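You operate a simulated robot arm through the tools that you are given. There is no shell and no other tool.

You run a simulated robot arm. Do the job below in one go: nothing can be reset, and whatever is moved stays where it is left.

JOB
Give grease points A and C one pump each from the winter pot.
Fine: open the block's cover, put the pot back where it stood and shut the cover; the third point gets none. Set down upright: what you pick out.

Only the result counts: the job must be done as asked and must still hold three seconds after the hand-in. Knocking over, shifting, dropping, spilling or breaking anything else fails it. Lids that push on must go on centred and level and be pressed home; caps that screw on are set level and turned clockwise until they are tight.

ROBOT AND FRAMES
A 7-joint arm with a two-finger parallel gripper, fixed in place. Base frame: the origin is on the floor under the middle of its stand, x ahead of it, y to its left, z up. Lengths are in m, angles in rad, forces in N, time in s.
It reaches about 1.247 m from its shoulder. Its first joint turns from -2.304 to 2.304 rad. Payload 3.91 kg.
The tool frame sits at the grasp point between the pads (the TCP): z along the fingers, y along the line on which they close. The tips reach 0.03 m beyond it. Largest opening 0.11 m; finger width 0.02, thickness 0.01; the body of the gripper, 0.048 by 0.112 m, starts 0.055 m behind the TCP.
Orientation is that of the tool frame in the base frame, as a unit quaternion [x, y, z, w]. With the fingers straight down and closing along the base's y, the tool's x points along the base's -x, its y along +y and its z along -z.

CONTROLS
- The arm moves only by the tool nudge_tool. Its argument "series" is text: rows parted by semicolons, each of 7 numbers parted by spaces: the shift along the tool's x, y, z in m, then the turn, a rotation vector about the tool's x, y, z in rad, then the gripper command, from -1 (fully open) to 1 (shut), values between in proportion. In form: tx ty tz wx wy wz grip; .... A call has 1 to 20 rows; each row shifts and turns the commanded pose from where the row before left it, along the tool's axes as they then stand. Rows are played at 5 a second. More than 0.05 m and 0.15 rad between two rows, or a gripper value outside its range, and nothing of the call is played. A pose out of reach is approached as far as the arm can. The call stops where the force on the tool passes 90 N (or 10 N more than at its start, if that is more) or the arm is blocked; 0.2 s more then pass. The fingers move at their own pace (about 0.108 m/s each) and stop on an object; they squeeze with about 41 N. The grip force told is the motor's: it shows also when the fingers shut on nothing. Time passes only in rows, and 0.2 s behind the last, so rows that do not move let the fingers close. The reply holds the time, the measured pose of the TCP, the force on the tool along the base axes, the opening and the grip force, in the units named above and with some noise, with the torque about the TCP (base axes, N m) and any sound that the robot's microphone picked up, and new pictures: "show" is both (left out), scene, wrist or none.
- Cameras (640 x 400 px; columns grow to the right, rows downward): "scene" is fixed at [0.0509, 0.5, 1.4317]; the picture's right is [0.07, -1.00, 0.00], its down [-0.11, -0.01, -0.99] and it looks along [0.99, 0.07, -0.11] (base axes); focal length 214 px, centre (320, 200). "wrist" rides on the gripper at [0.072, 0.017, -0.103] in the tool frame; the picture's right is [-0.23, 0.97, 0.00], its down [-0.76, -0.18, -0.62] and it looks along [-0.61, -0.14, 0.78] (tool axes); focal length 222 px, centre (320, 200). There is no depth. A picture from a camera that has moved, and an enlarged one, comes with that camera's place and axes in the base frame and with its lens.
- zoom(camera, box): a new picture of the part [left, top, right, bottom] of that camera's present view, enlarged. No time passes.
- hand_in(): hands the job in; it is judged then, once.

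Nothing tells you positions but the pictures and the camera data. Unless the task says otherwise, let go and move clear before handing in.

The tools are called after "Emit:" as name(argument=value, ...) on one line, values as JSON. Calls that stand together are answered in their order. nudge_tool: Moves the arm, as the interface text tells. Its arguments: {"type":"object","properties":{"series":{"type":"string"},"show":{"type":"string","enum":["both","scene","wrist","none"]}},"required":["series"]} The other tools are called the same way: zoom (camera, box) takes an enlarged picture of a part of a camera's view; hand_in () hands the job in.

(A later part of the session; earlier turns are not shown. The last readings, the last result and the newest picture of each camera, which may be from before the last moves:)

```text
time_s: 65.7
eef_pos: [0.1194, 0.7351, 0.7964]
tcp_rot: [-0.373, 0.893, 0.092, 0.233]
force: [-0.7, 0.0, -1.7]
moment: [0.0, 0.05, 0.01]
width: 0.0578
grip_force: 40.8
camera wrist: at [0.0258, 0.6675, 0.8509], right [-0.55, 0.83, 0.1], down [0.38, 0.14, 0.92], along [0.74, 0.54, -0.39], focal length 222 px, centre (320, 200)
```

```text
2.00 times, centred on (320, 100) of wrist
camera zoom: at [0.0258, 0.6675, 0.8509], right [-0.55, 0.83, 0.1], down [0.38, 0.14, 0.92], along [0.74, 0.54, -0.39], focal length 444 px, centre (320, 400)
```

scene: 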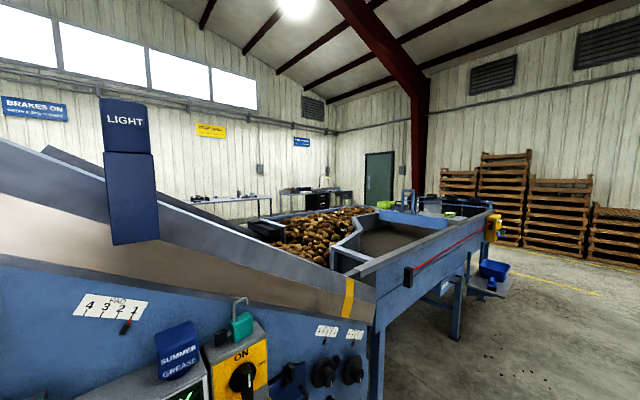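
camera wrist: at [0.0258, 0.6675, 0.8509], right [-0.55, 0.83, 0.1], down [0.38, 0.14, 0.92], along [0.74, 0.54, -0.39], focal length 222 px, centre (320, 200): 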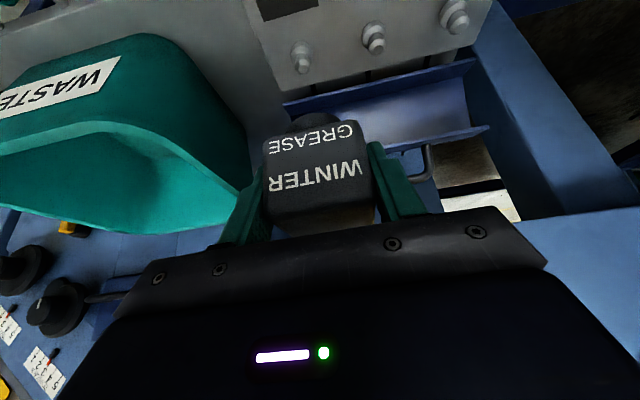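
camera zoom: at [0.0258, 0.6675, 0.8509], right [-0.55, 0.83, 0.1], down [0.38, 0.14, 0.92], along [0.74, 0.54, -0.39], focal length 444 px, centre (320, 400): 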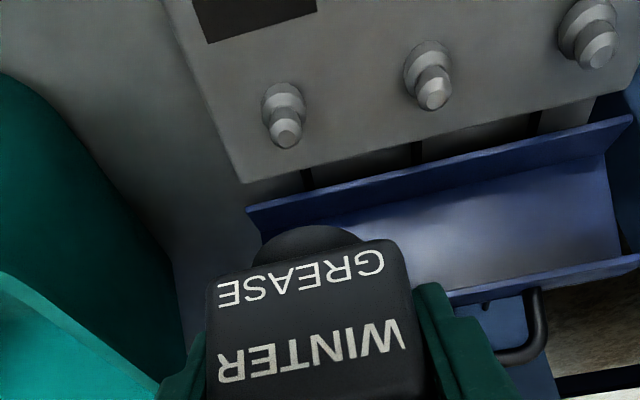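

I'm above C with the pot: TCP s=0.604, t=0.435, and the nipple is at s≈0.621, t≈0.431. I'll correct by a few millimetres and lower to just above the nipple for a visual check.

Emit:
nudge_tool(series="0.01165 -0.0021 0.02785 0 0 0 1; 0.01165 -0.0021 0.02785 0 0 0 1; 0 0 0 0 0 0 1", show="wrist")

Emit:
zoom(camera="wrist", box=[240, 40, 400, 200])

```text
time_s: 66.5
eef_pos: [0.1277, 0.7365, 0.7358]
tcp_rot: [-0.373, 0.893, 0.093, 0.233]
force: [0.3, 0.1, -2.4]
moment: [-0.04, 0.03, 0.0]
width: 0.0578
grip_force: 40.9
camera wrist: at [0.0346, 0.6688, 0.7905], right [-0.55, 0.83, 0.1], down [0.38, 0.14, 0.92], along [0.74, 0.54, -0.39], focal length 222 px, centre (320, 200)
```

wrist: 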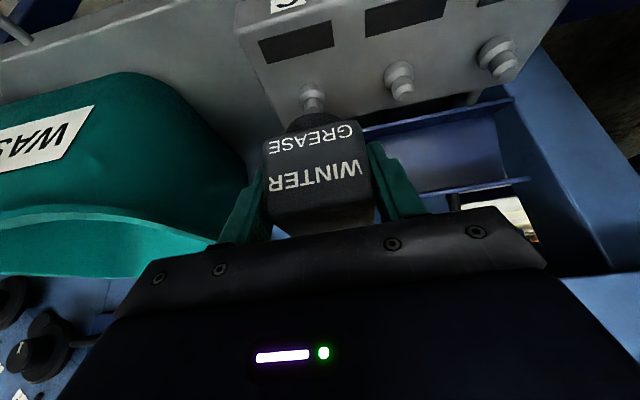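

```text
2.50 times, centred on (320, 120) of wrist
camera zoom: at [0.0346, 0.6688, 0.7905], right [-0.55, 0.83, 0.1], down [0.38, 0.14, 0.92], along [0.74, 0.54, -0.39], focal length 555 px, centre (320, 400)
```

zoom: 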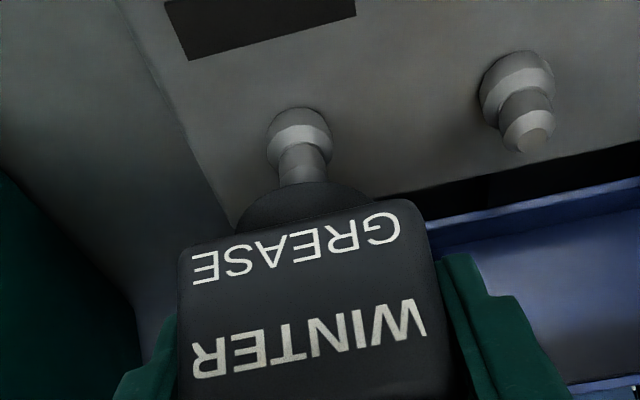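

Lateral alignment over C looks good. I'll lower in small steps and watch for contact and any sound.

Emit:
nudge_tool(series="0.0024 0 0.0044 0 0 0 1; 0.0024 0 0.0044 0 0 0 1; 0.0024 0 0.0044 0 0 0 1; 0 0 0 0 0 0 1", show="wrist")

Emit:
zoom(camera="wrist", box=[240, 40, 400, 200])

```text
time_s: 67.5
eef_pos: [0.1287, 0.7366, 0.72]
tcp_rot: [-0.373, 0.893, 0.092, 0.232]
force: [-0.6, -1.2, -1.2]
moment: [-0.04, 0.06, 0.0]
width: 0.0577
grip_force: 40.8
camera wrist: at [0.0347, 0.6687, 0.7757], right [-0.55, 0.83, 0.1], down [0.38, 0.14, 0.92], along [0.74, 0.54, -0.39], focal length 222 px, centre (320, 200)
```

wrist: 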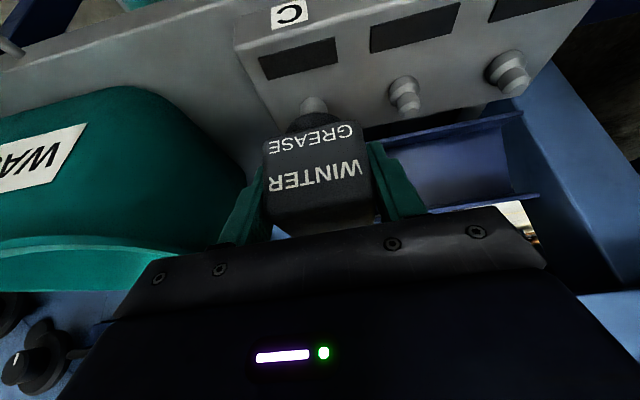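

```text
2.50 times, centred on (320, 120) of wrist
camera zoom: at [0.0347, 0.6687, 0.7757], right [-0.55, 0.83, 0.1], down [0.38, 0.14, 0.92], along [0.74, 0.54, -0.39], focal length 555 px, centre (320, 400)
```

zoom: 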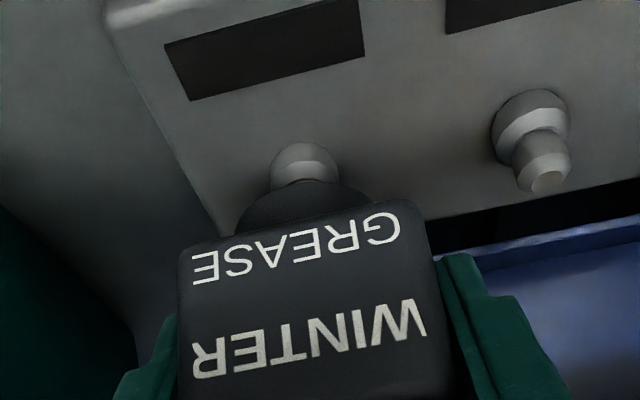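

Emit:
nudge_tool(series="0.0014 0 0.0026 0 0 0 1; 0.0014 0 0.0026 0 0 0 1; 0 0 0 0 0 0 1", show="none")

```text
time_s: 68.3
eef_pos: [0.1291, 0.7371, 0.7148]
tcp_rot: [-0.373, 0.893, 0.092, 0.233]
force: [-1.7, 0.0, 4.1]
moment: [0.04, 0.1, 0.0]
width: 0.058
grip_force: 40.6
```

Contact at TCP z≈0.716, about 6 N so far. I'll press down gradually and watch force and sound.

Emit:
nudge_tool(series="0.0014 0 0.0026 0 0 0 1; 0 0 0 0 0 0 1", show="none")

```text
time_s: 68.9
eef_pos: [0.1293, 0.7373, 0.7133]
tcp_rot: [-0.374, 0.893, 0.093, 0.234]
force: [-0.6, -3.3, 18.0]
moment: [-0.05, 0.02, -0.02]
width: 0.0579
grip_force: 40.9
```

Emit:
nudge_tool(series="0.0014 0 0.0026 0 0 0 1; 0 0 0 0 0 0 1", show="wrist")

Emit:
zoom(camera="wrist", box=[240, 0, 440, 200])

```text
time_s: 69.5
eef_pos: [0.1281, 0.738, 0.7098]
tcp_rot: [-0.372, 0.893, 0.094, 0.233]
force: [0.8, -4.8, 34.2]
moment: [-0.03, -0.14, -0.05]
width: 0.058
grip_force: 40.4
camera wrist: at [0.0353, 0.6693, 0.7654], right [-0.55, 0.83, 0.1], down [0.38, 0.14, 0.92], along [0.74, 0.54, -0.39], focal length 222 px, centre (320, 200)
```

wrist: 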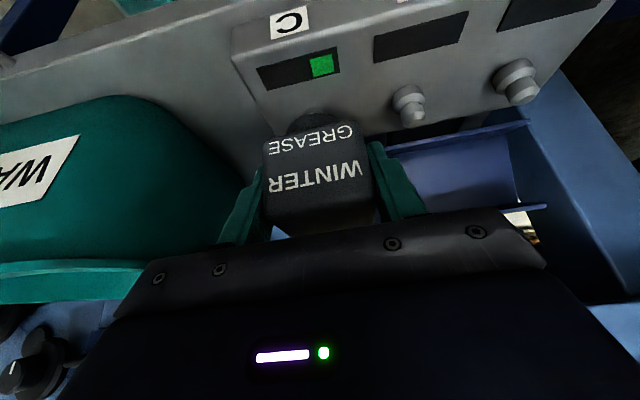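

```text
2.00 times, centred on (340, 100) of wrist
camera zoom: at [0.0353, 0.6693, 0.7654], right [-0.55, 0.83, 0.1], down [0.38, 0.14, 0.92], along [0.74, 0.54, -0.39], focal length 444 px, centre (280, 400)
```

zoom: 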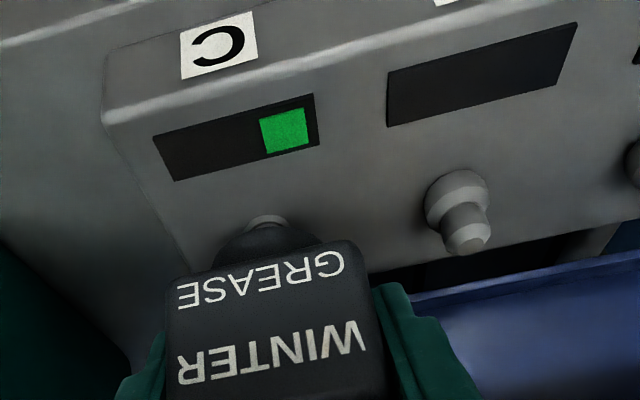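

A green mark lit in the C window, so one pump registered. I'll lift straight off now.

Emit:
nudge_tool(series="-0.0096 0 -0.0175 0 0 0 1; -0.0144 0 -0.0263 0 0 0 1; -0.0144 0 -0.0263 0 0 0 1; 0 0 0 0 0 0 1", show="wrist")

Emit:
zoom(camera="wrist", box=[240, 0, 440, 200])

```text
time_s: 70.5
eef_pos: [0.1273, 0.7371, 0.7885]
tcp_rot: [-0.373, 0.893, 0.091, 0.233]
force: [0.4, 0.2, -2.6]
moment: [-0.01, 0.0, 0.0]
width: 0.0578
grip_force: 41.8
camera wrist: at [0.0338, 0.6686, 0.8441], right [-0.55, 0.83, 0.1], down [0.38, 0.14, 0.92], along [0.74, 0.54, -0.39], focal length 222 px, centre (320, 200)
```

wrist: 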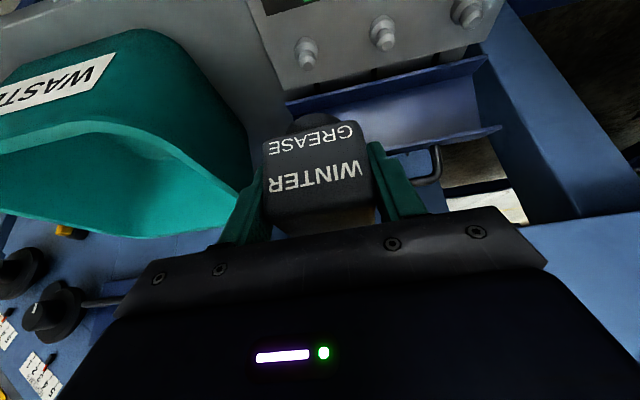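

```text
2.00 times, centred on (340, 100) of wrist
camera zoom: at [0.0338, 0.6686, 0.8441], right [-0.55, 0.83, 0.1], down [0.38, 0.14, 0.92], along [0.74, 0.54, -0.39], focal length 444 px, centre (280, 400)
```

zoom: 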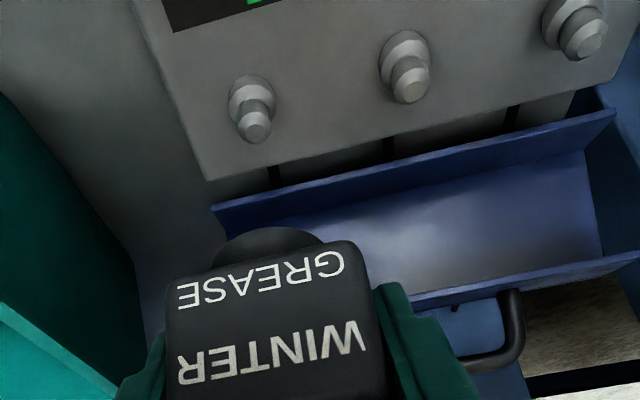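

No slip in the grip. Now I'll slide left toward A at this height, checking that the pose stays true.

Emit:
nudge_tool(series="0 0.03 0 0 0 0 1; 0 0.033 0 0 0 0 1; 0 0 0 0 0 0 1", show="none")

```text
time_s: 71.3
eef_pos: [0.0822, 0.7811, 0.7886]
tcp_rot: [-0.373, 0.893, 0.093, 0.233]
force: [0.2, 0.1, -2.5]
moment: [-0.05, 0.03, 0.03]
width: 0.0577
grip_force: 41.4
```

Emit:
nudge_tool(series="0 0.03 0 0 0 0 1; 0 0.033 0 0 0 0 1; 0 0 0 0 0 0 1", show="wrist")

Emit:
zoom(camera="wrist", box=[200, 0, 400, 200])

```text
time_s: 72.1
eef_pos: [0.038, 0.826, 0.7857]
tcp_rot: [-0.373, 0.893, 0.092, 0.233]
force: [-0.1, -0.1, -1.9]
moment: [-0.02, 0.05, -0.01]
width: 0.058
grip_force: 40.9
camera wrist: at [-0.0552, 0.7578, 0.842], right [-0.55, 0.83, 0.1], down [0.38, 0.14, 0.92], along [0.74, 0.54, -0.39], focal length 222 px, centre (320, 200)
```

wrist: 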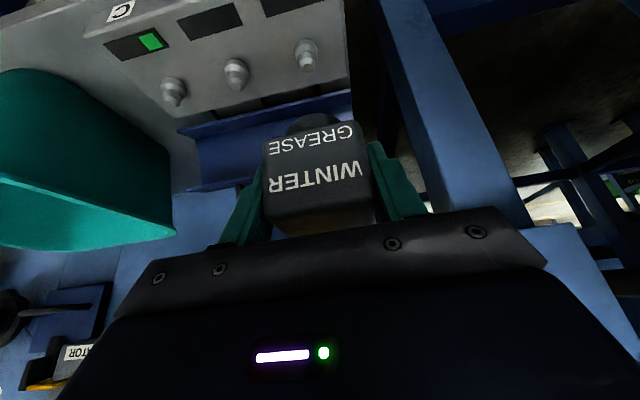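

```text
2.00 times, centred on (300, 100) of wrist
camera zoom: at [-0.0552, 0.7578, 0.842], right [-0.55, 0.83, 0.1], down [0.38, 0.14, 0.92], along [0.74, 0.54, -0.39], focal length 444 px, centre (360, 400)
```

zoom: 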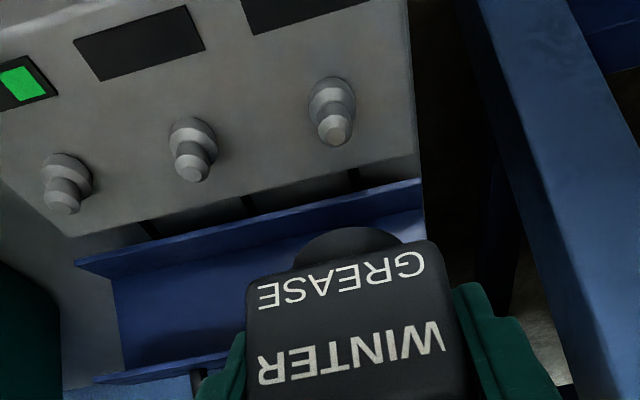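

Well aligned over A: TCP t=0.557, nipple t≈0.557. C shows a single green mark and A and B are dark. I'll lower onto A the same way.

Emit:
nudge_tool(series="0.0144 0 0.0263 0 0 0 1; 0.0144 0 0.0263 0 0 0 1; 0 0 0 0 0 0 1", show="wrist")

Emit:
zoom(camera="wrist", box=[200, 0, 400, 200])

```text
time_s: 72.9
eef_pos: [0.0382, 0.8265, 0.7281]
tcp_rot: [-0.373, 0.894, 0.092, 0.233]
force: [-0.9, 0.0, -1.8]
moment: [-0.03, -0.01, -0.02]
width: 0.0579
grip_force: 41.2
camera wrist: at [-0.0553, 0.7577, 0.7828], right [-0.55, 0.83, 0.1], down [0.38, 0.14, 0.92], along [0.74, 0.54, -0.39], focal length 222 px, centre (320, 200)
```

wrist: 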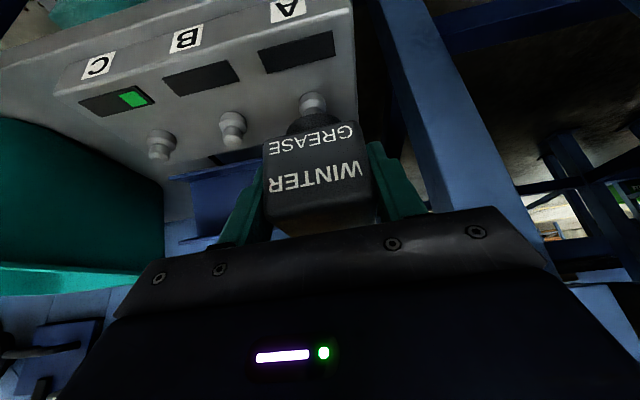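

```text
2.00 times, centred on (300, 100) of wrist
camera zoom: at [-0.0553, 0.7577, 0.7828], right [-0.55, 0.83, 0.1], down [0.38, 0.14, 0.92], along [0.74, 0.54, -0.39], focal length 444 px, centre (360, 400)
```

zoom: 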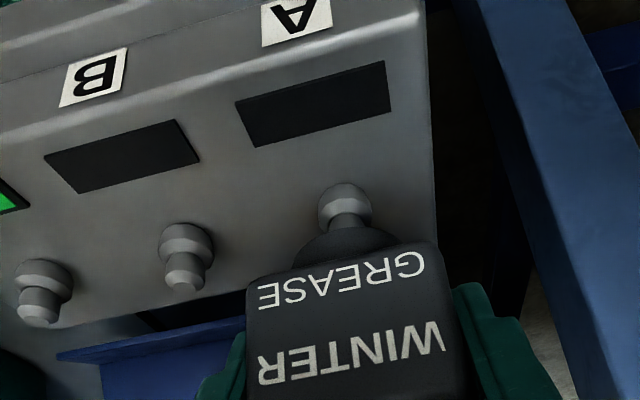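

Emit:
nudge_tool(series="0.0024 0 0.0044 0 0 0 1; 0.0024 0 0.0044 0 0 0 1; 0.0014 0 0.0026 0 0 0 1; 0 0 0 0 0 0 1", show="none")

```text
time_s: 73.9
eef_pos: [0.0375, 0.826, 0.7159]
tcp_rot: [-0.374, 0.893, 0.093, 0.232]
force: [-0.9, 1.6, 3.5]
moment: [0.12, 0.06, 0.06]
width: 0.058
grip_force: 40.6
```

Emit:
nudge_tool(series="0.0014 0 0.0026 0 0 0 1; 0 0 0 0 0 0 1", show="wrist")

```text
time_s: 74.5
eef_pos: [0.038, 0.8261, 0.7119]
tcp_rot: [-0.373, 0.893, 0.093, 0.233]
force: [-0.5, 0.1, 12.3]
moment: [0.09, 0.04, 0.02]
width: 0.058
grip_force: 41.2
camera wrist: at [-0.0546, 0.7576, 0.7675], right [-0.55, 0.83, 0.1], down [0.38, 0.14, 0.92], along [0.74, 0.54, -0.39], focal length 222 px, centre (320, 200)
```

wrist: 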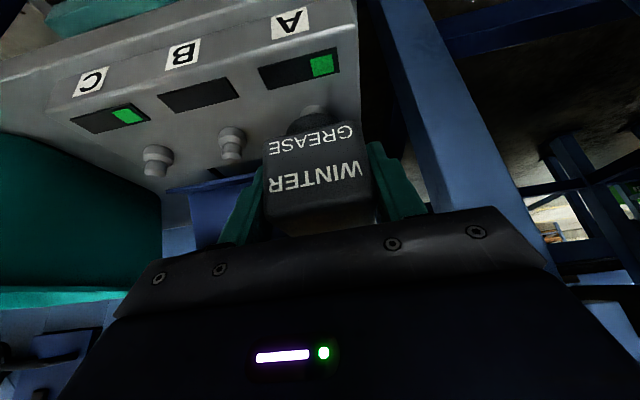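

A's window shows one green mark too. I'll lift straight off and check all three windows.

Emit:
nudge_tool(series="-0.0096 0 -0.0175 0 0 0 1; -0.0144 0 -0.0263 0 0 0 1; -0.0144 0 -0.0263 0 0 0 1; 0 0 0 0 0 0 1", show="wrist")

Emit:
zoom(camera="wrist", box=[80, 0, 380, 160])

```text
time_s: 75.5
eef_pos: [0.0379, 0.8255, 0.7911]
tcp_rot: [-0.374, 0.893, 0.093, 0.232]
force: [-0.5, -0.4, -2.4]
moment: [-0.04, -0.01, 0.02]
width: 0.0577
grip_force: 41.1
camera wrist: at [-0.0552, 0.7572, 0.8471], right [-0.55, 0.83, 0.1], down [0.38, 0.14, 0.92], along [0.74, 0.54, -0.39], focal length 222 px, centre (320, 200)
```

wrist: 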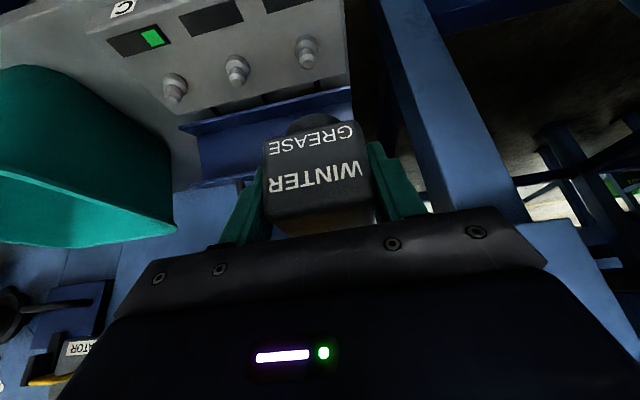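

```text
2.13 times, centred on (230, 80) of wrist
camera zoom: at [-0.0552, 0.7572, 0.8471], right [-0.55, 0.83, 0.1], down [0.38, 0.14, 0.92], along [0.74, 0.54, -0.39], focal length 474 px, centre (512, 456)
```

zoom: 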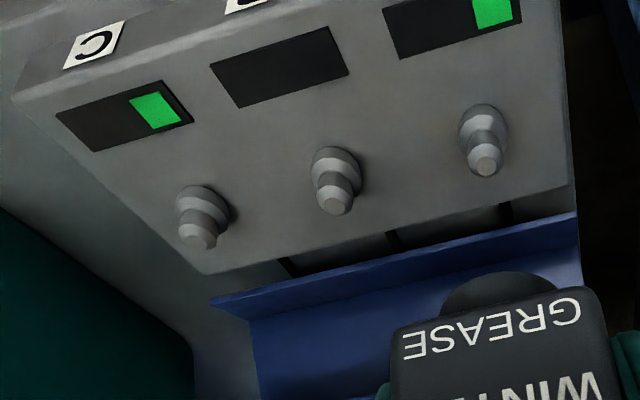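

A and C each show exactly one mark and B is untouched. Now I'll carry the pot back along the known clear path: right to t≈0.43, slightly back, then straight up.

Emit:
nudge_tool(series="0 -0.0315 0 0 0 0 1; 0 -0.0315 0 0 0 0 1; 0 -0.0315 0 0 0 0 1; 0 -0.0315 0 0 0 0 1; 0.0263 0 -0.0144 0 0 0 1; -0.0235 0 -0.043 0 0 0 1; -0.0235 0 -0.043 0 0 0 1; -0.0235 0 -0.043 0 0 0 1; -0.0235 0 -0.043 0 0 0 1; 0 0 0 0 0 0 1", show="none")

```text
time_s: 77.7
eef_pos: [0.1049, 0.7158, 0.9884]
tcp_rot: [-0.373, 0.893, 0.092, 0.233]
force: [-1.1, 0.2, -2.0]
moment: [-0.03, 0.04, -0.03]
width: 0.0578
grip_force: 41.1
```

Emit:
nudge_tool(series="-0.0235 0 -0.043 0 0 0 1; -0.0235 0 -0.043 0 0 0 1; -0.0235 0 -0.043 0 0 0 1; -0.0235 0 -0.043 0 0 0 1; 0 -0.027 0 0 0 0 1; 0 -0.027 0 0 0 0 1; 0 0 0 0 0 0 1", show="both")

```text
time_s: 79.3
eef_pos: [0.1415, 0.6794, 1.1828]
tcp_rot: [-0.374, 0.893, 0.092, 0.233]
force: [-0.5, 0.1, -2.2]
moment: [-0.05, 0.02, -0.01]
width: 0.0576
grip_force: 41.3
camera wrist: at [0.048, 0.6106, 1.2396], right [-0.55, 0.83, 0.1], down [0.38, 0.14, 0.92], along [0.74, 0.54, -0.39], focal length 222 px, centre (320, 200)
```

scene: 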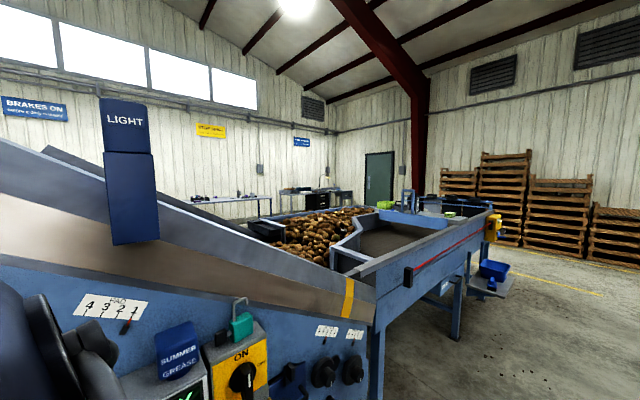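
wrist: 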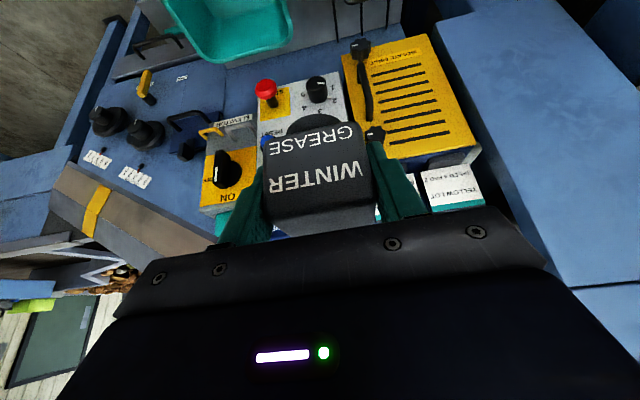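

The pot is back in front of the READY box at t≈0.38. I'll apply a tiny rotation correction to match the pick-up pose and move in to s≈0.70 at a safe height.

Emit:
nudge_tool(series="0 0 0 -0.0062 0.005 0.0099 1; -0.0332 -0.0009 0.0223 0 0 0 1; -0.0332 -0.0009 0.0223 0 0 0 1; -0.0332 -0.0009 0.0223 0 0 0 1; 0 0 0 0 0 0 1", show="wrist")

```text
time_s: 80.5
eef_pos: [0.2281, 0.7604, 1.173]
tcp_rot: [-0.37, 0.896, 0.095, 0.229]
force: [0.1, -0.6, -1.9]
moment: [0.0, 0.0, -0.01]
width: 0.0577
grip_force: 41.3
camera wrist: at [0.1349, 0.6928, 1.2291], right [-0.55, 0.83, 0.11], down [0.39, 0.13, 0.91], along [0.74, 0.54, -0.4], focal length 222 px, centre (320, 200)
```

wrist: 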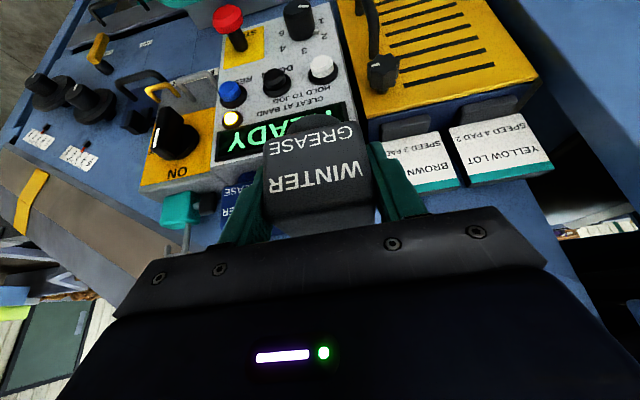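

Emit:
nudge_tool(series="-0.0269 0.0005 0.0204 0 0 0 1; -0.0269 0.0005 0.0204 0 0 0 1; -0.0269 0.0005 0.0204 0 0 0 1; 0 0 0 0 0 0 1", show="wrist")

Emit:
zoom(camera="wrist", box=[220, 60, 420, 220])

```text
time_s: 81.5
eef_pos: [0.2986, 0.8326, 1.1593]
tcp_rot: [-0.369, 0.896, 0.095, 0.23]
force: [-1.1, 0.6, -3.5]
moment: [0.0, 0.01, -0.03]
width: 0.0577
grip_force: 41.4
camera wrist: at [0.2045, 0.7643, 1.2147], right [-0.55, 0.83, 0.11], down [0.39, 0.13, 0.91], along [0.74, 0.54, -0.4], focal length 222 px, centre (320, 200)
```

wrist: 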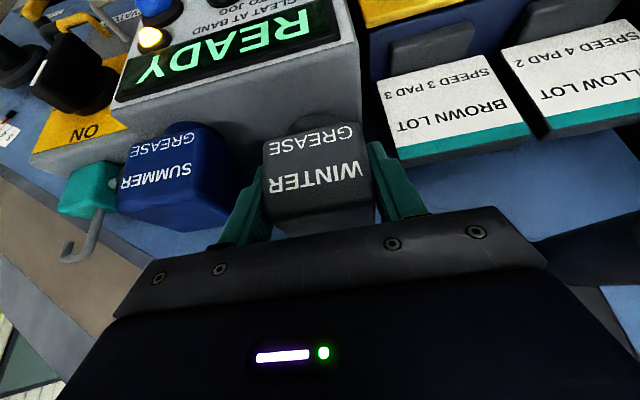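

```text
2.50 times, centred on (320, 140) of wrist
camera zoom: at [0.2045, 0.7643, 1.2147], right [-0.55, 0.83, 0.11], down [0.39, 0.13, 0.91], along [0.74, 0.54, -0.4], focal length 555 px, centre (320, 350)
```

zoom: 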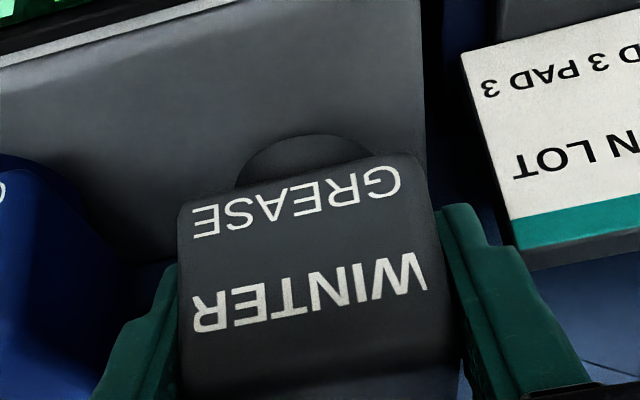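

I'm right over the home spot (x, y within 1 mm). The pot slipped up about 2 mm in the grip during pumping, so I'll lower slowly until it touches the READY box top.

Emit:
nudge_tool(series="0.0044 0 0.0067 0 0 0 1; 0.0038 0 0.007 0 0 0 1; 0 0 0 0 0 0 1", show="none")

```text
time_s: 82.3
eef_pos: [0.2964, 0.8329, 1.1441]
tcp_rot: [-0.369, 0.896, 0.095, 0.229]
force: [-0.2, -0.6, -2.6]
moment: [-0.06, -0.03, 0.02]
width: 0.0576
grip_force: 40.6
```

Emit:
nudge_tool(series="0.0014 0 0.0026 0 0 0 1; 0.0014 0 0.0026 0 0 0 1; 0 0 0 0 0 0 1", show="none")

```text
time_s: 83.1
eef_pos: [0.2974, 0.8315, 1.1376]
tcp_rot: [-0.369, 0.896, 0.095, 0.229]
force: [0.7, -0.6, -1.5]
moment: [-0.04, 0.04, 0.02]
width: 0.0579
grip_force: 40.9
```

Emit:
nudge_tool(series="0.0007 0 0.0013 0 0 0 1; 0 0 0 0 0 0 1", show="none")

```text
time_s: 83.7
eef_pos: [0.2971, 0.8323, 1.1366]
tcp_rot: [-0.369, 0.896, 0.096, 0.229]
force: [-0.9, -0.5, 8.5]
moment: [-0.15, -0.13, -0.06]
width: 0.0578
grip_force: 41.2
```

Contact at z=1.1366 as expected. I'll open to 72 mm and check that the pot stands.

Emit:
nudge_tool(series="0 0 0 0 0 0 -0.15; 0 0 0 0 0 0 -0.309; 0 0 0 0 0 0 -0.309; 0 0 0 0 0 0 -0.309", show="wrist")

Emit:
zoom(camera="wrist", box=[220, 60, 420, 220])

```text
time_s: 84.7
eef_pos: [0.2976, 0.8324, 1.1364]
tcp_rot: [-0.369, 0.896, 0.096, 0.229]
force: [0.1, -0.7, 0.2]
moment: [-0.01, -0.02, -0.01]
width: 0.072
grip_force: 0.0
camera wrist: at [0.2036, 0.7646, 1.192], right [-0.55, 0.83, 0.11], down [0.39, 0.13, 0.91], along [0.74, 0.54, -0.4], focal length 222 px, centre (320, 200)
```

wrist: 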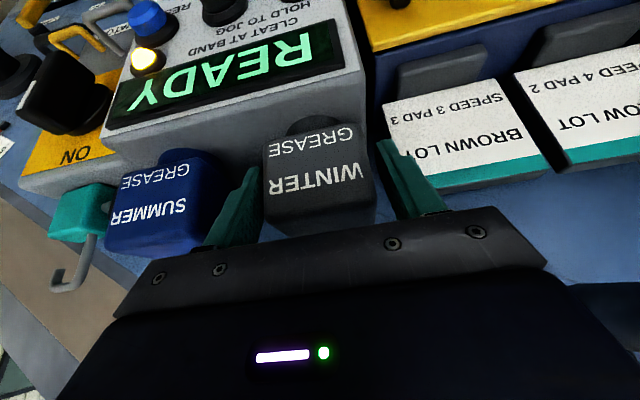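

```text
2.50 times, centred on (320, 140) of wrist
camera zoom: at [0.2036, 0.7646, 1.192], right [-0.55, 0.83, 0.11], down [0.39, 0.13, 0.91], along [0.74, 0.54, -0.4], focal length 555 px, centre (320, 350)
```

zoom: 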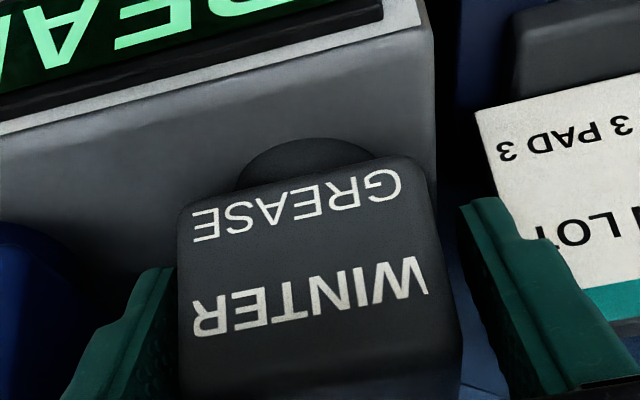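

The pot stands on its own. I'll withdraw along the approach line and compare it with its original position.

Emit:
nudge_tool(series="0 0 -0.02 0 0 0 -0.309; 0 0 -0.025 0 0 0 -0.309; 0 0 -0.045 0 0 0 -0.309; 0 0 0 0 0 0 -0.309", show="wrist")

Emit:
zoom(camera="wrist", box=[220, 60, 420, 220])

```text
time_s: 85.7
eef_pos: [0.2664, 0.8021, 1.214]
tcp_rot: [-0.369, 0.896, 0.095, 0.229]
force: [0.5, 0.6, 0.3]
moment: [0.03, 0.02, -0.04]
width: 0.0719
grip_force: 0.0
camera wrist: at [0.1728, 0.734, 1.2706], right [-0.55, 0.83, 0.11], down [0.39, 0.13, 0.91], along [0.74, 0.54, -0.39], focal length 222 px, centre (320, 200)
```

wrist: 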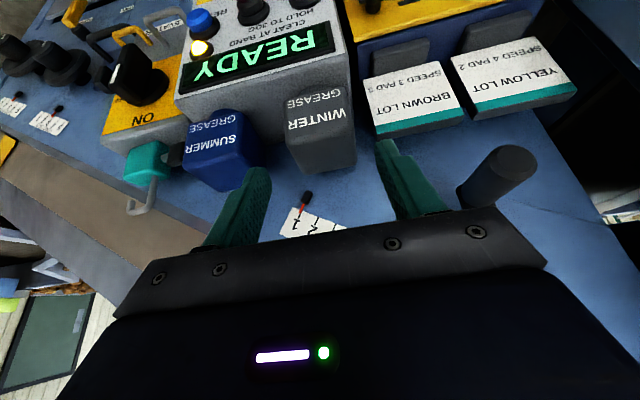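

```text
2.50 times, centred on (320, 140) of wrist
camera zoom: at [0.1728, 0.734, 1.2706], right [-0.55, 0.83, 0.11], down [0.39, 0.13, 0.91], along [0.74, 0.54, -0.39], focal length 555 px, centre (320, 350)
```

zoom: 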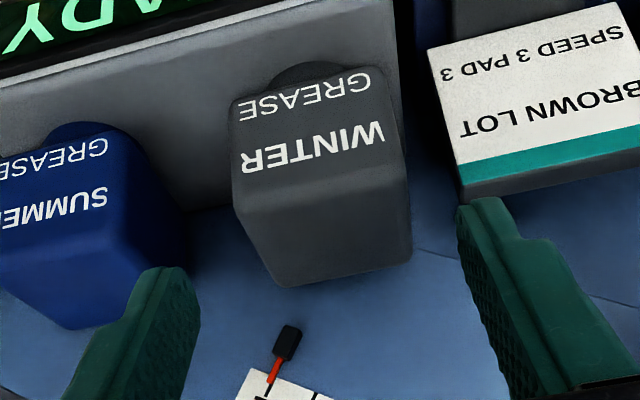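

The pot stands upright within about 2 mm of where it was. I'll return to the earlier viewpoint to compare the two pictures directly.

Emit:
nudge_tool(series="0.0336 0.0007 -0.0203 0 0 0 -0.309; 0.0336 0.0007 -0.0203 0 0 0 -0.309; 0.0336 0.0007 -0.0203 0 0 0 -1; 0 0 0 0 0 0 -1", show="wrist")

Emit:
zoom(camera="wrist", box=[220, 60, 420, 220])

```text
time_s: 86.7
eef_pos: [0.1819, 0.7205, 1.2193]
tcp_rot: [-0.369, 0.896, 0.095, 0.229]
force: [0.0, -0.1, 0.6]
moment: [0.03, 0.02, -0.02]
width: 0.1101
grip_force: 0.0
camera wrist: at [0.0887, 0.6526, 1.275], right [-0.55, 0.83, 0.11], down [0.39, 0.13, 0.91], along [0.74, 0.54, -0.39], focal length 222 px, centre (320, 200)
```

wrist: 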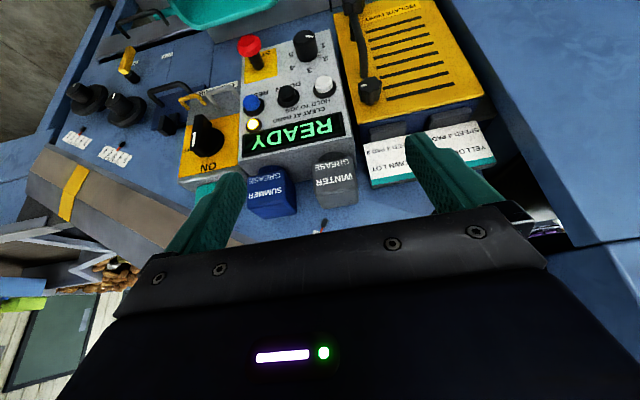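

```text
2.50 times, centred on (320, 140) of wrist
camera zoom: at [0.0887, 0.6526, 1.275], right [-0.55, 0.83, 0.11], down [0.39, 0.13, 0.91], along [0.74, 0.54, -0.39], focal length 555 px, centre (320, 350)
```

zoom: 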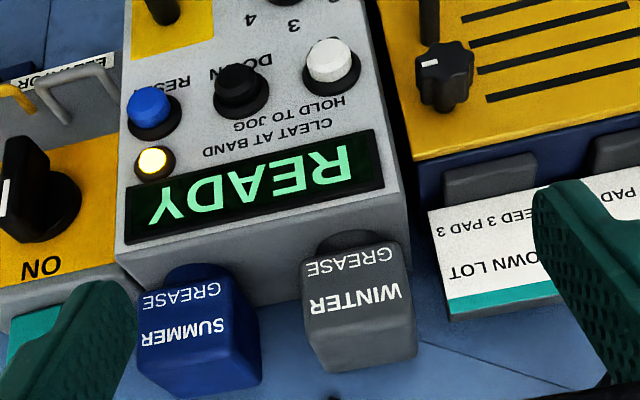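

The pot's picture matches the original within about 2 mm and it's upright. Next I'll shut the cover: level the tool and move back above the block.

Emit:
nudge_tool(series="0 0 0 0 0.125 0 -1; 0 0 0 0 0.125 0 -1; 0 0 0 0 0.125 0 -1; 0 0 0 0 0.125 0 -1; 0.042 0 0 0 0 0 -1; 0.042 0 0 0 0 0 -1; 0 0.037 0 0 0 0 -1; 0 0.037 0 0 0 0 -1; 0 0.037 0 0 0 0 -1; 0 0 0.0477 0 0 0 -1; 0 0 0.0477 0 0 0 -1; 0 0 0.0477 0 0 0 -1; 0 0 0.0477 0 0 0 -1; 0 0 0.0477 0 0 0 -1; 0 0 0.0477 0 0 0 -1; 0 0 0 0 0 0 -1", show="wrist")

Emit:
zoom(camera="wrist", box=[200, 40, 440, 220])

```text
time_s: 90.1
eef_pos: [0.044, 0.7416, 0.9347]
tcp_rot: [-0.382, 0.924, 0.001, -0.001]
force: [-0.2, 0.4, 0.8]
moment: [0.01, -0.03, 0.01]
width: 0.1099
grip_force: 0.0
camera wrist: at [-0.0207, 0.7012, 1.0375], right [-0.53, 0.85, 0.0], down [0.67, 0.41, 0.62], along [0.53, 0.33, -0.78], focal length 222 px, centre (320, 200)
```

wrist: 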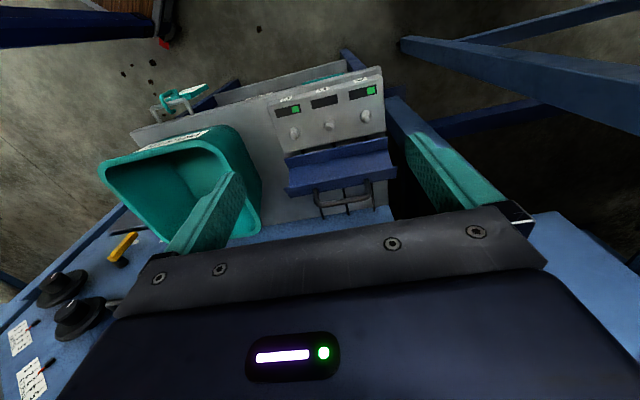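

```text
2.22 times, centred on (320, 130) of wrist
camera zoom: at [-0.0207, 0.7012, 1.0375], right [-0.53, 0.85, 0.0], down [0.67, 0.41, 0.62], along [0.53, 0.33, -0.78], focal length 494 px, centre (320, 356)
```

zoom: 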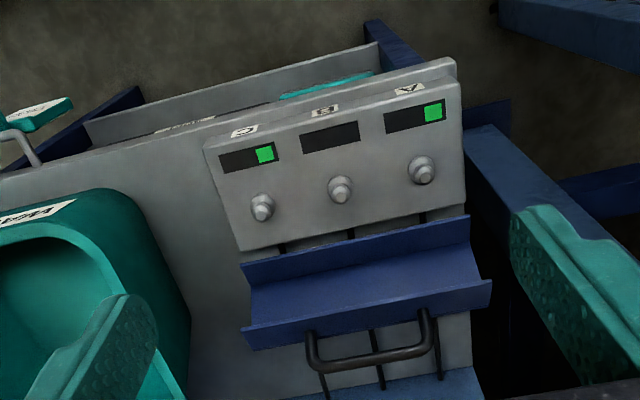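

Both A and C windows still show one mark and B is dark. I'll tilt to the angle used when I released the handle and move to the pre-grasp point.

Emit:
nudge_tool(series="0 0 0 0 -0.1 0 -1; 0 0 0 0 -0.1 0 -1; 0 0 0 0 -0.1 0 -1; 0 0 0 0 -0.1 0 -1; -0.0256 0.0002 0.0332 0 0 0 -1; -0.0256 0.0002 0.0332 0 0 0 -1; -0.0256 0.0002 0.0332 0 0 0 -1; 0 0 0 0 0 0 -1", show="wrist")

Emit:
zoom(camera="wrist", box=[180, 0, 480, 220])

```text
time_s: 91.9
eef_pos: [0.1203, 0.8189, 0.871]
tcp_rot: [-0.374, 0.906, 0.076, 0.183]
force: [0.6, -0.1, -0.3]
moment: [0.0, 0.01, -0.02]
width: 0.1099
grip_force: 0.1
camera wrist: at [0.0312, 0.7551, 0.9383], right [-0.54, 0.84, 0.09], down [0.45, 0.2, 0.87], along [0.71, 0.51, -0.48], focal length 222 px, centre (320, 200)
```

wrist: 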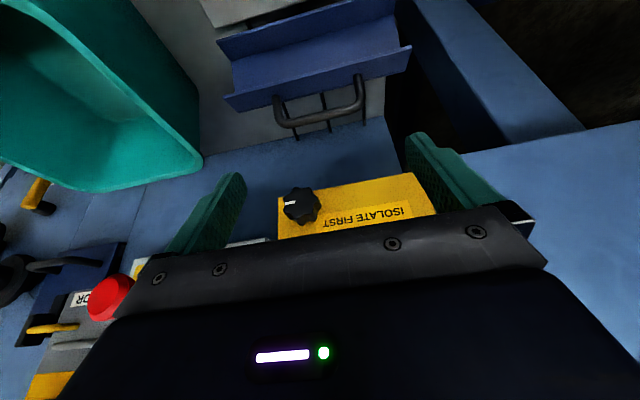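

```text
1.82 times, centred on (330, 110) of wrist
camera zoom: at [0.0312, 0.7551, 0.9383], right [-0.54, 0.84, 0.09], down [0.45, 0.2, 0.87], along [0.71, 0.51, -0.48], focal length 404 px, centre (302, 364)
```

zoom: 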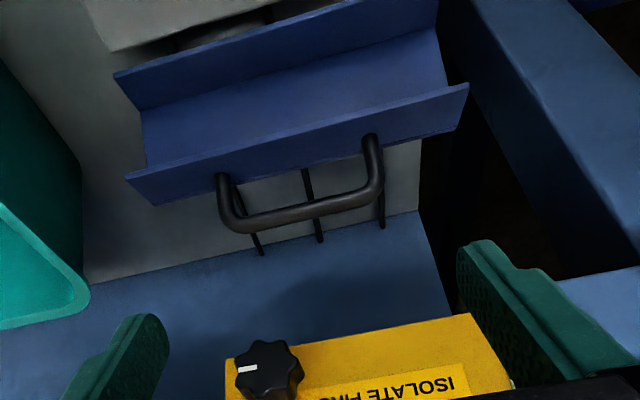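

Emit:
nudge_tool(series="-0.0005 0 0.04 0 0 0 -1; -0.0005 0 0.04 0 0 0 -1; 0 0 0 0 0 0 -1", show="wrist")

Emit:
zoom(camera="wrist", box=[180, 0, 480, 220])

```text
time_s: 92.7
eef_pos: [0.1444, 0.8411, 0.7989]
tcp_rot: [-0.375, 0.905, 0.077, 0.184]
force: [0.0, -0.1, 0.6]
moment: [0.03, 0.02, 0.0]
width: 0.1099
grip_force: 0.0
camera wrist: at [0.055, 0.7774, 0.8651], right [-0.54, 0.84, 0.09], down [0.45, 0.2, 0.87], along [0.71, 0.51, -0.48], focal length 222 px, centre (320, 200)
```

wrist: 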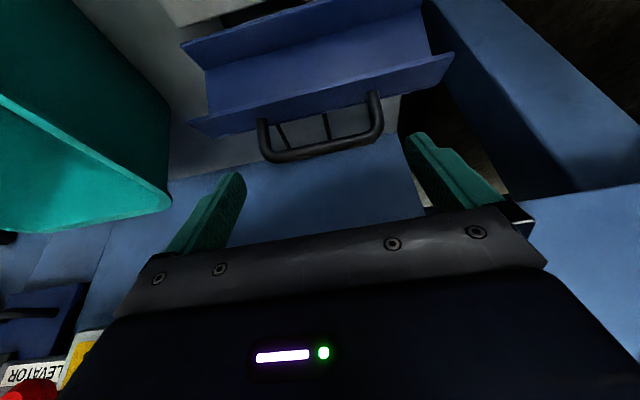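

```text
1.82 times, centred on (330, 110) of wrist
camera zoom: at [0.055, 0.7774, 0.8651], right [-0.54, 0.84, 0.09], down [0.45, 0.2, 0.87], along [0.71, 0.51, -0.48], focal length 404 px, centre (302, 364)
```

zoom: 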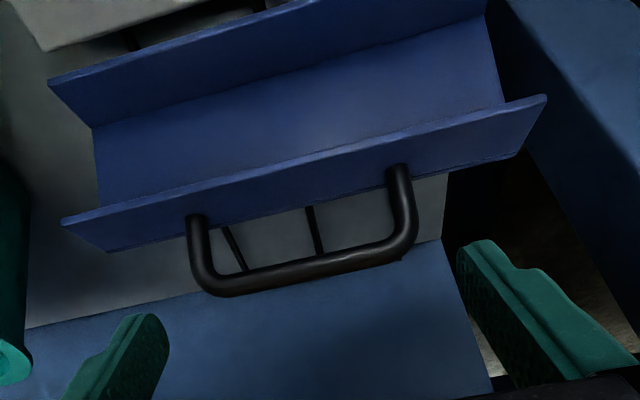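

Emit:
nudge_tool(series="0 0.0008 0.02 0 0 0 -1; 0 0 0.017 0 0 0 -1; 0 0 0 0 0 0 -1", show="wrist")

Emit:
zoom(camera="wrist", box=[180, 0, 480, 220])

```text
time_s: 93.5
eef_pos: [0.1532, 0.8513, 0.7635]
tcp_rot: [-0.374, 0.906, 0.077, 0.185]
force: [0.4, 0.4, 0.0]
moment: [0.0, 0.01, -0.03]
width: 0.11
grip_force: 0.1
camera wrist: at [0.0643, 0.7878, 0.8317], right [-0.54, 0.84, 0.09], down [0.45, 0.2, 0.87], along [0.71, 0.51, -0.48], focal length 222 px, centre (320, 200)
```

wrist: 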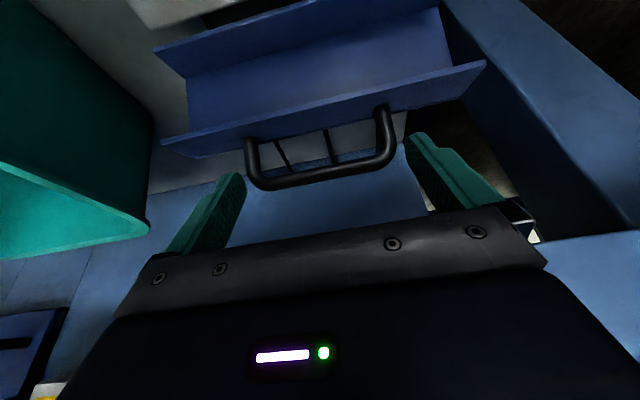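

```text
1.82 times, centred on (330, 110) of wrist
camera zoom: at [0.0643, 0.7878, 0.8317], right [-0.54, 0.84, 0.09], down [0.45, 0.2, 0.87], along [0.71, 0.51, -0.48], focal length 404 px, centre (302, 364)
```

zoom: 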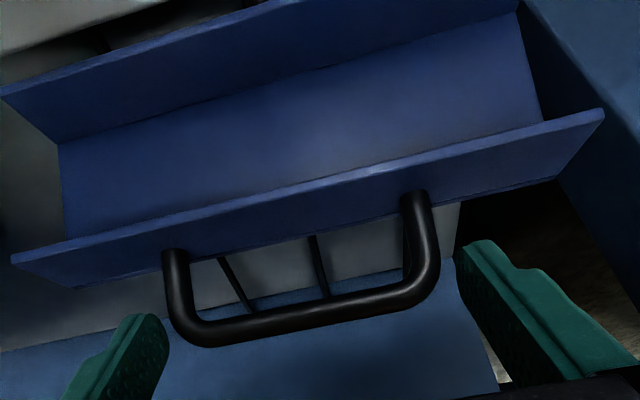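

The handle is between the fingers as at release. I'll close on it and swing the cover back along the reverse arc.

Emit:
nudge_tool(series="0 0 0 0 0 0 0.5; 0 0 0 0 0 0 1; 0 0 0 0 0 0 1; 0 0 0 0 0 0 1", show="wrist")

```text
time_s: 94.5
eef_pos: [0.1527, 0.8519, 0.7651]
tcp_rot: [-0.374, 0.906, 0.076, 0.184]
force: [-5.1, 10.9, -2.0]
moment: [0.6, -0.02, -0.16]
width: 0.0978
grip_force: 45.2
camera wrist: at [0.0638, 0.788, 0.8318], right [-0.54, 0.84, 0.09], down [0.45, 0.2, 0.87], along [0.71, 0.51, -0.48], focal length 222 px, centre (320, 200)
```

wrist: 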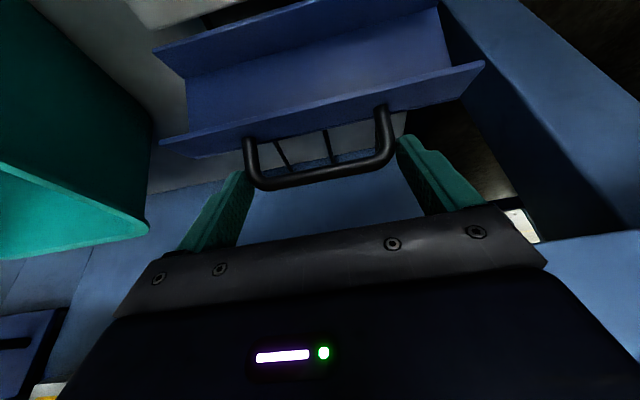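

Emit:
nudge_tool(series="0.0106 0 -0.0067 0 0 0 1; 0.0143 0 -0.0071 0 0.1 0 1; 0 0 0 0 0 0 1", show="wrist")

```text
time_s: 95.3
eef_pos: [0.1334, 0.8328, 0.7708]
tcp_rot: [-0.377, 0.914, 0.059, 0.14]
force: [2.5, 17.5, 39.0]
moment: [0.91, -0.3, -0.04]
width: 0.0989
grip_force: 44.9
camera wrist: at [0.0494, 0.7734, 0.8481], right [-0.53, 0.84, 0.07], down [0.51, 0.25, 0.82], along [0.67, 0.47, -0.57], focal length 222 px, centre (320, 200)
```

wrist: 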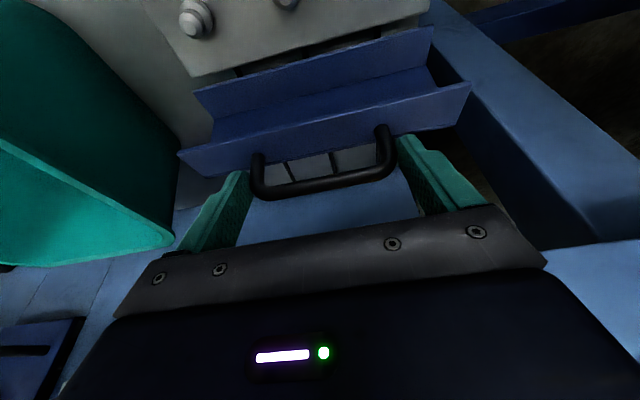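

The cover is swinging forward with the handle, but the tips press on its lip (39 N). I'll ease up 5 mm and continue.

Emit:
nudge_tool(series="-0.0015 0 -0.0048 0 0 0 1; 0.0133 0 -0.0056 0 0.1 0 1; 0 0 0 0 0 0 1", show="wrist")

```text
time_s: 96.1
eef_pos: [0.1221, 0.8201, 0.7729]
tcp_rot: [-0.381, 0.919, 0.037, 0.091]
force: [-4.1, 19.4, -1.1]
moment: [0.96, -0.67, 0.1]
width: 0.0983
grip_force: 44.7
camera wrist: at [0.0437, 0.768, 0.8595], right [-0.53, 0.85, 0.05], down [0.57, 0.31, 0.76], along [0.63, 0.43, -0.65], focal length 222 px, centre (320, 200)
```

wrist: 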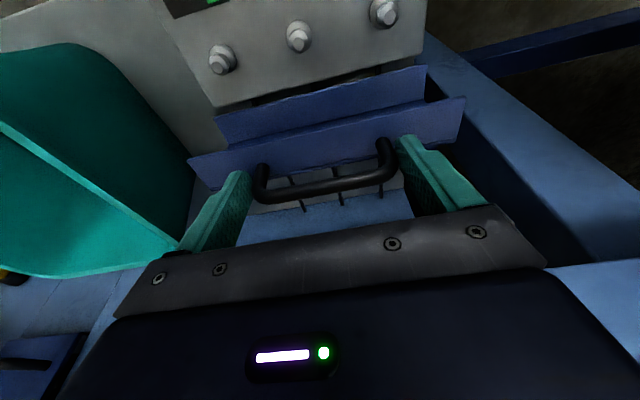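

Emit:
nudge_tool(series="0.0127 0.0015 -0.0026 0 0.1 0 1; 0.0131 0 0.0012 0 0.1 0 1; 0 0 0 0 0 0 1", show="wrist")

```text
time_s: 96.9
eef_pos: [0.1026, 0.8032, 0.7731]
tcp_rot: [-0.381, 0.925, -0.001, 0.0]
force: [6.0, 5.2, 13.7]
moment: [0.65, -1.03, -0.4]
width: 0.0979
grip_force: 45.4
camera wrist: at [0.0396, 0.7642, 0.8755], right [-0.53, 0.85, 0.0], down [0.67, 0.41, 0.62], along [0.53, 0.33, -0.78], focal length 222 px, centre (320, 200)
```

wrist: 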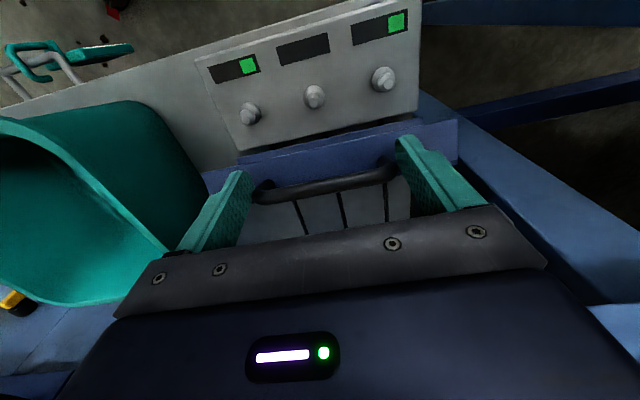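

Emit:
nudge_tool(series="0.012 0 0.005 0 0 0 1; 0.012 0 0.007 0 0 0 1; 0 0 0 0 0 0 1", show="wrist")

```text
time_s: 97.7
eef_pos: [0.0848, 0.7862, 0.7594]
tcp_rot: [-0.383, 0.924, 0.001, 0.0]
force: [0.0, -0.3, 0.3]
moment: [0.03, -0.02, -0.01]
width: 0.0
grip_force: 37.3
camera wrist: at [0.0209, 0.7473, 0.8629], right [-0.53, 0.85, 0.0], down [0.67, 0.41, 0.62], along [0.53, 0.33, -0.78], focal length 222 px, centre (320, 200)
```

wrist: 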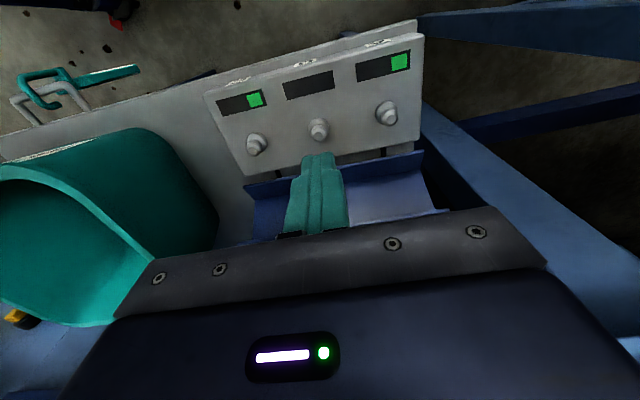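

The handle slipped off the fingertips because I'd only caught its rounded corner, and the cover dropped back to its open rest; nothing else moved. I'll back up, reopen, and take a deeper grip on the straight part of the legs (contact near s≈0.713, z≈0.735).

Emit:
nudge_tool(series="0 0 -0.04 0 0 0 1; 0 0 -0.04 0 0 0 -1; 0 0 -0.04 0 0 0 -1; 0 0 0 0 -0.1 0 -1; 0 0 0 0 -0.1 0 -1; 0 0 0 0 -0.1 0 -1; 0 0 0 0 -0.1 0 -1; -0.0174 0 0.0269 0 0 0 -1; -0.0174 0 0.0269 0 0 0 -1; 0 0 0 0 0 0 -1", show="wrist")

Emit:
zoom(camera="wrist", box=[180, 0, 480, 220])

```text
time_s: 99.9
eef_pos: [0.1242, 0.8252, 0.8437]
tcp_rot: [-0.374, 0.906, 0.077, 0.184]
force: [0.2, -0.1, -0.3]
moment: [0.02, -0.02, 0.01]
width: 0.11
grip_force: 0.1
camera wrist: at [0.035, 0.7618, 0.9104], right [-0.54, 0.84, 0.09], down [0.45, 0.2, 0.87], along [0.71, 0.51, -0.48], focal length 222 px, centre (320, 200)
```

wrist: 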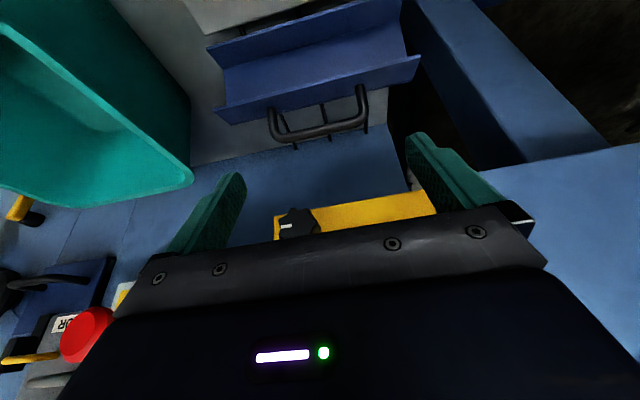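

```text
1.82 times, centred on (330, 110) of wrist
camera zoom: at [0.035, 0.7618, 0.9104], right [-0.54, 0.84, 0.09], down [0.45, 0.2, 0.87], along [0.71, 0.51, -0.48], focal length 404 px, centre (302, 364)
```

zoom: 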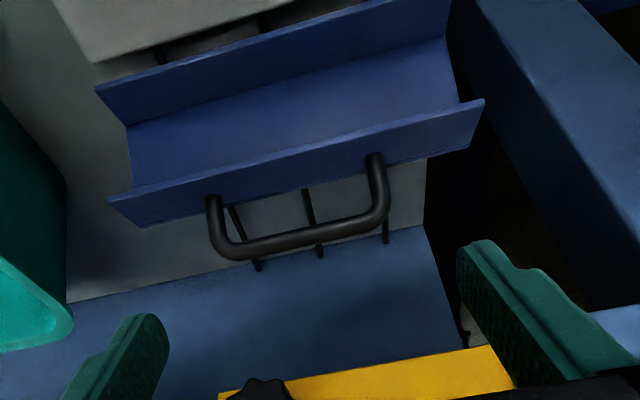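

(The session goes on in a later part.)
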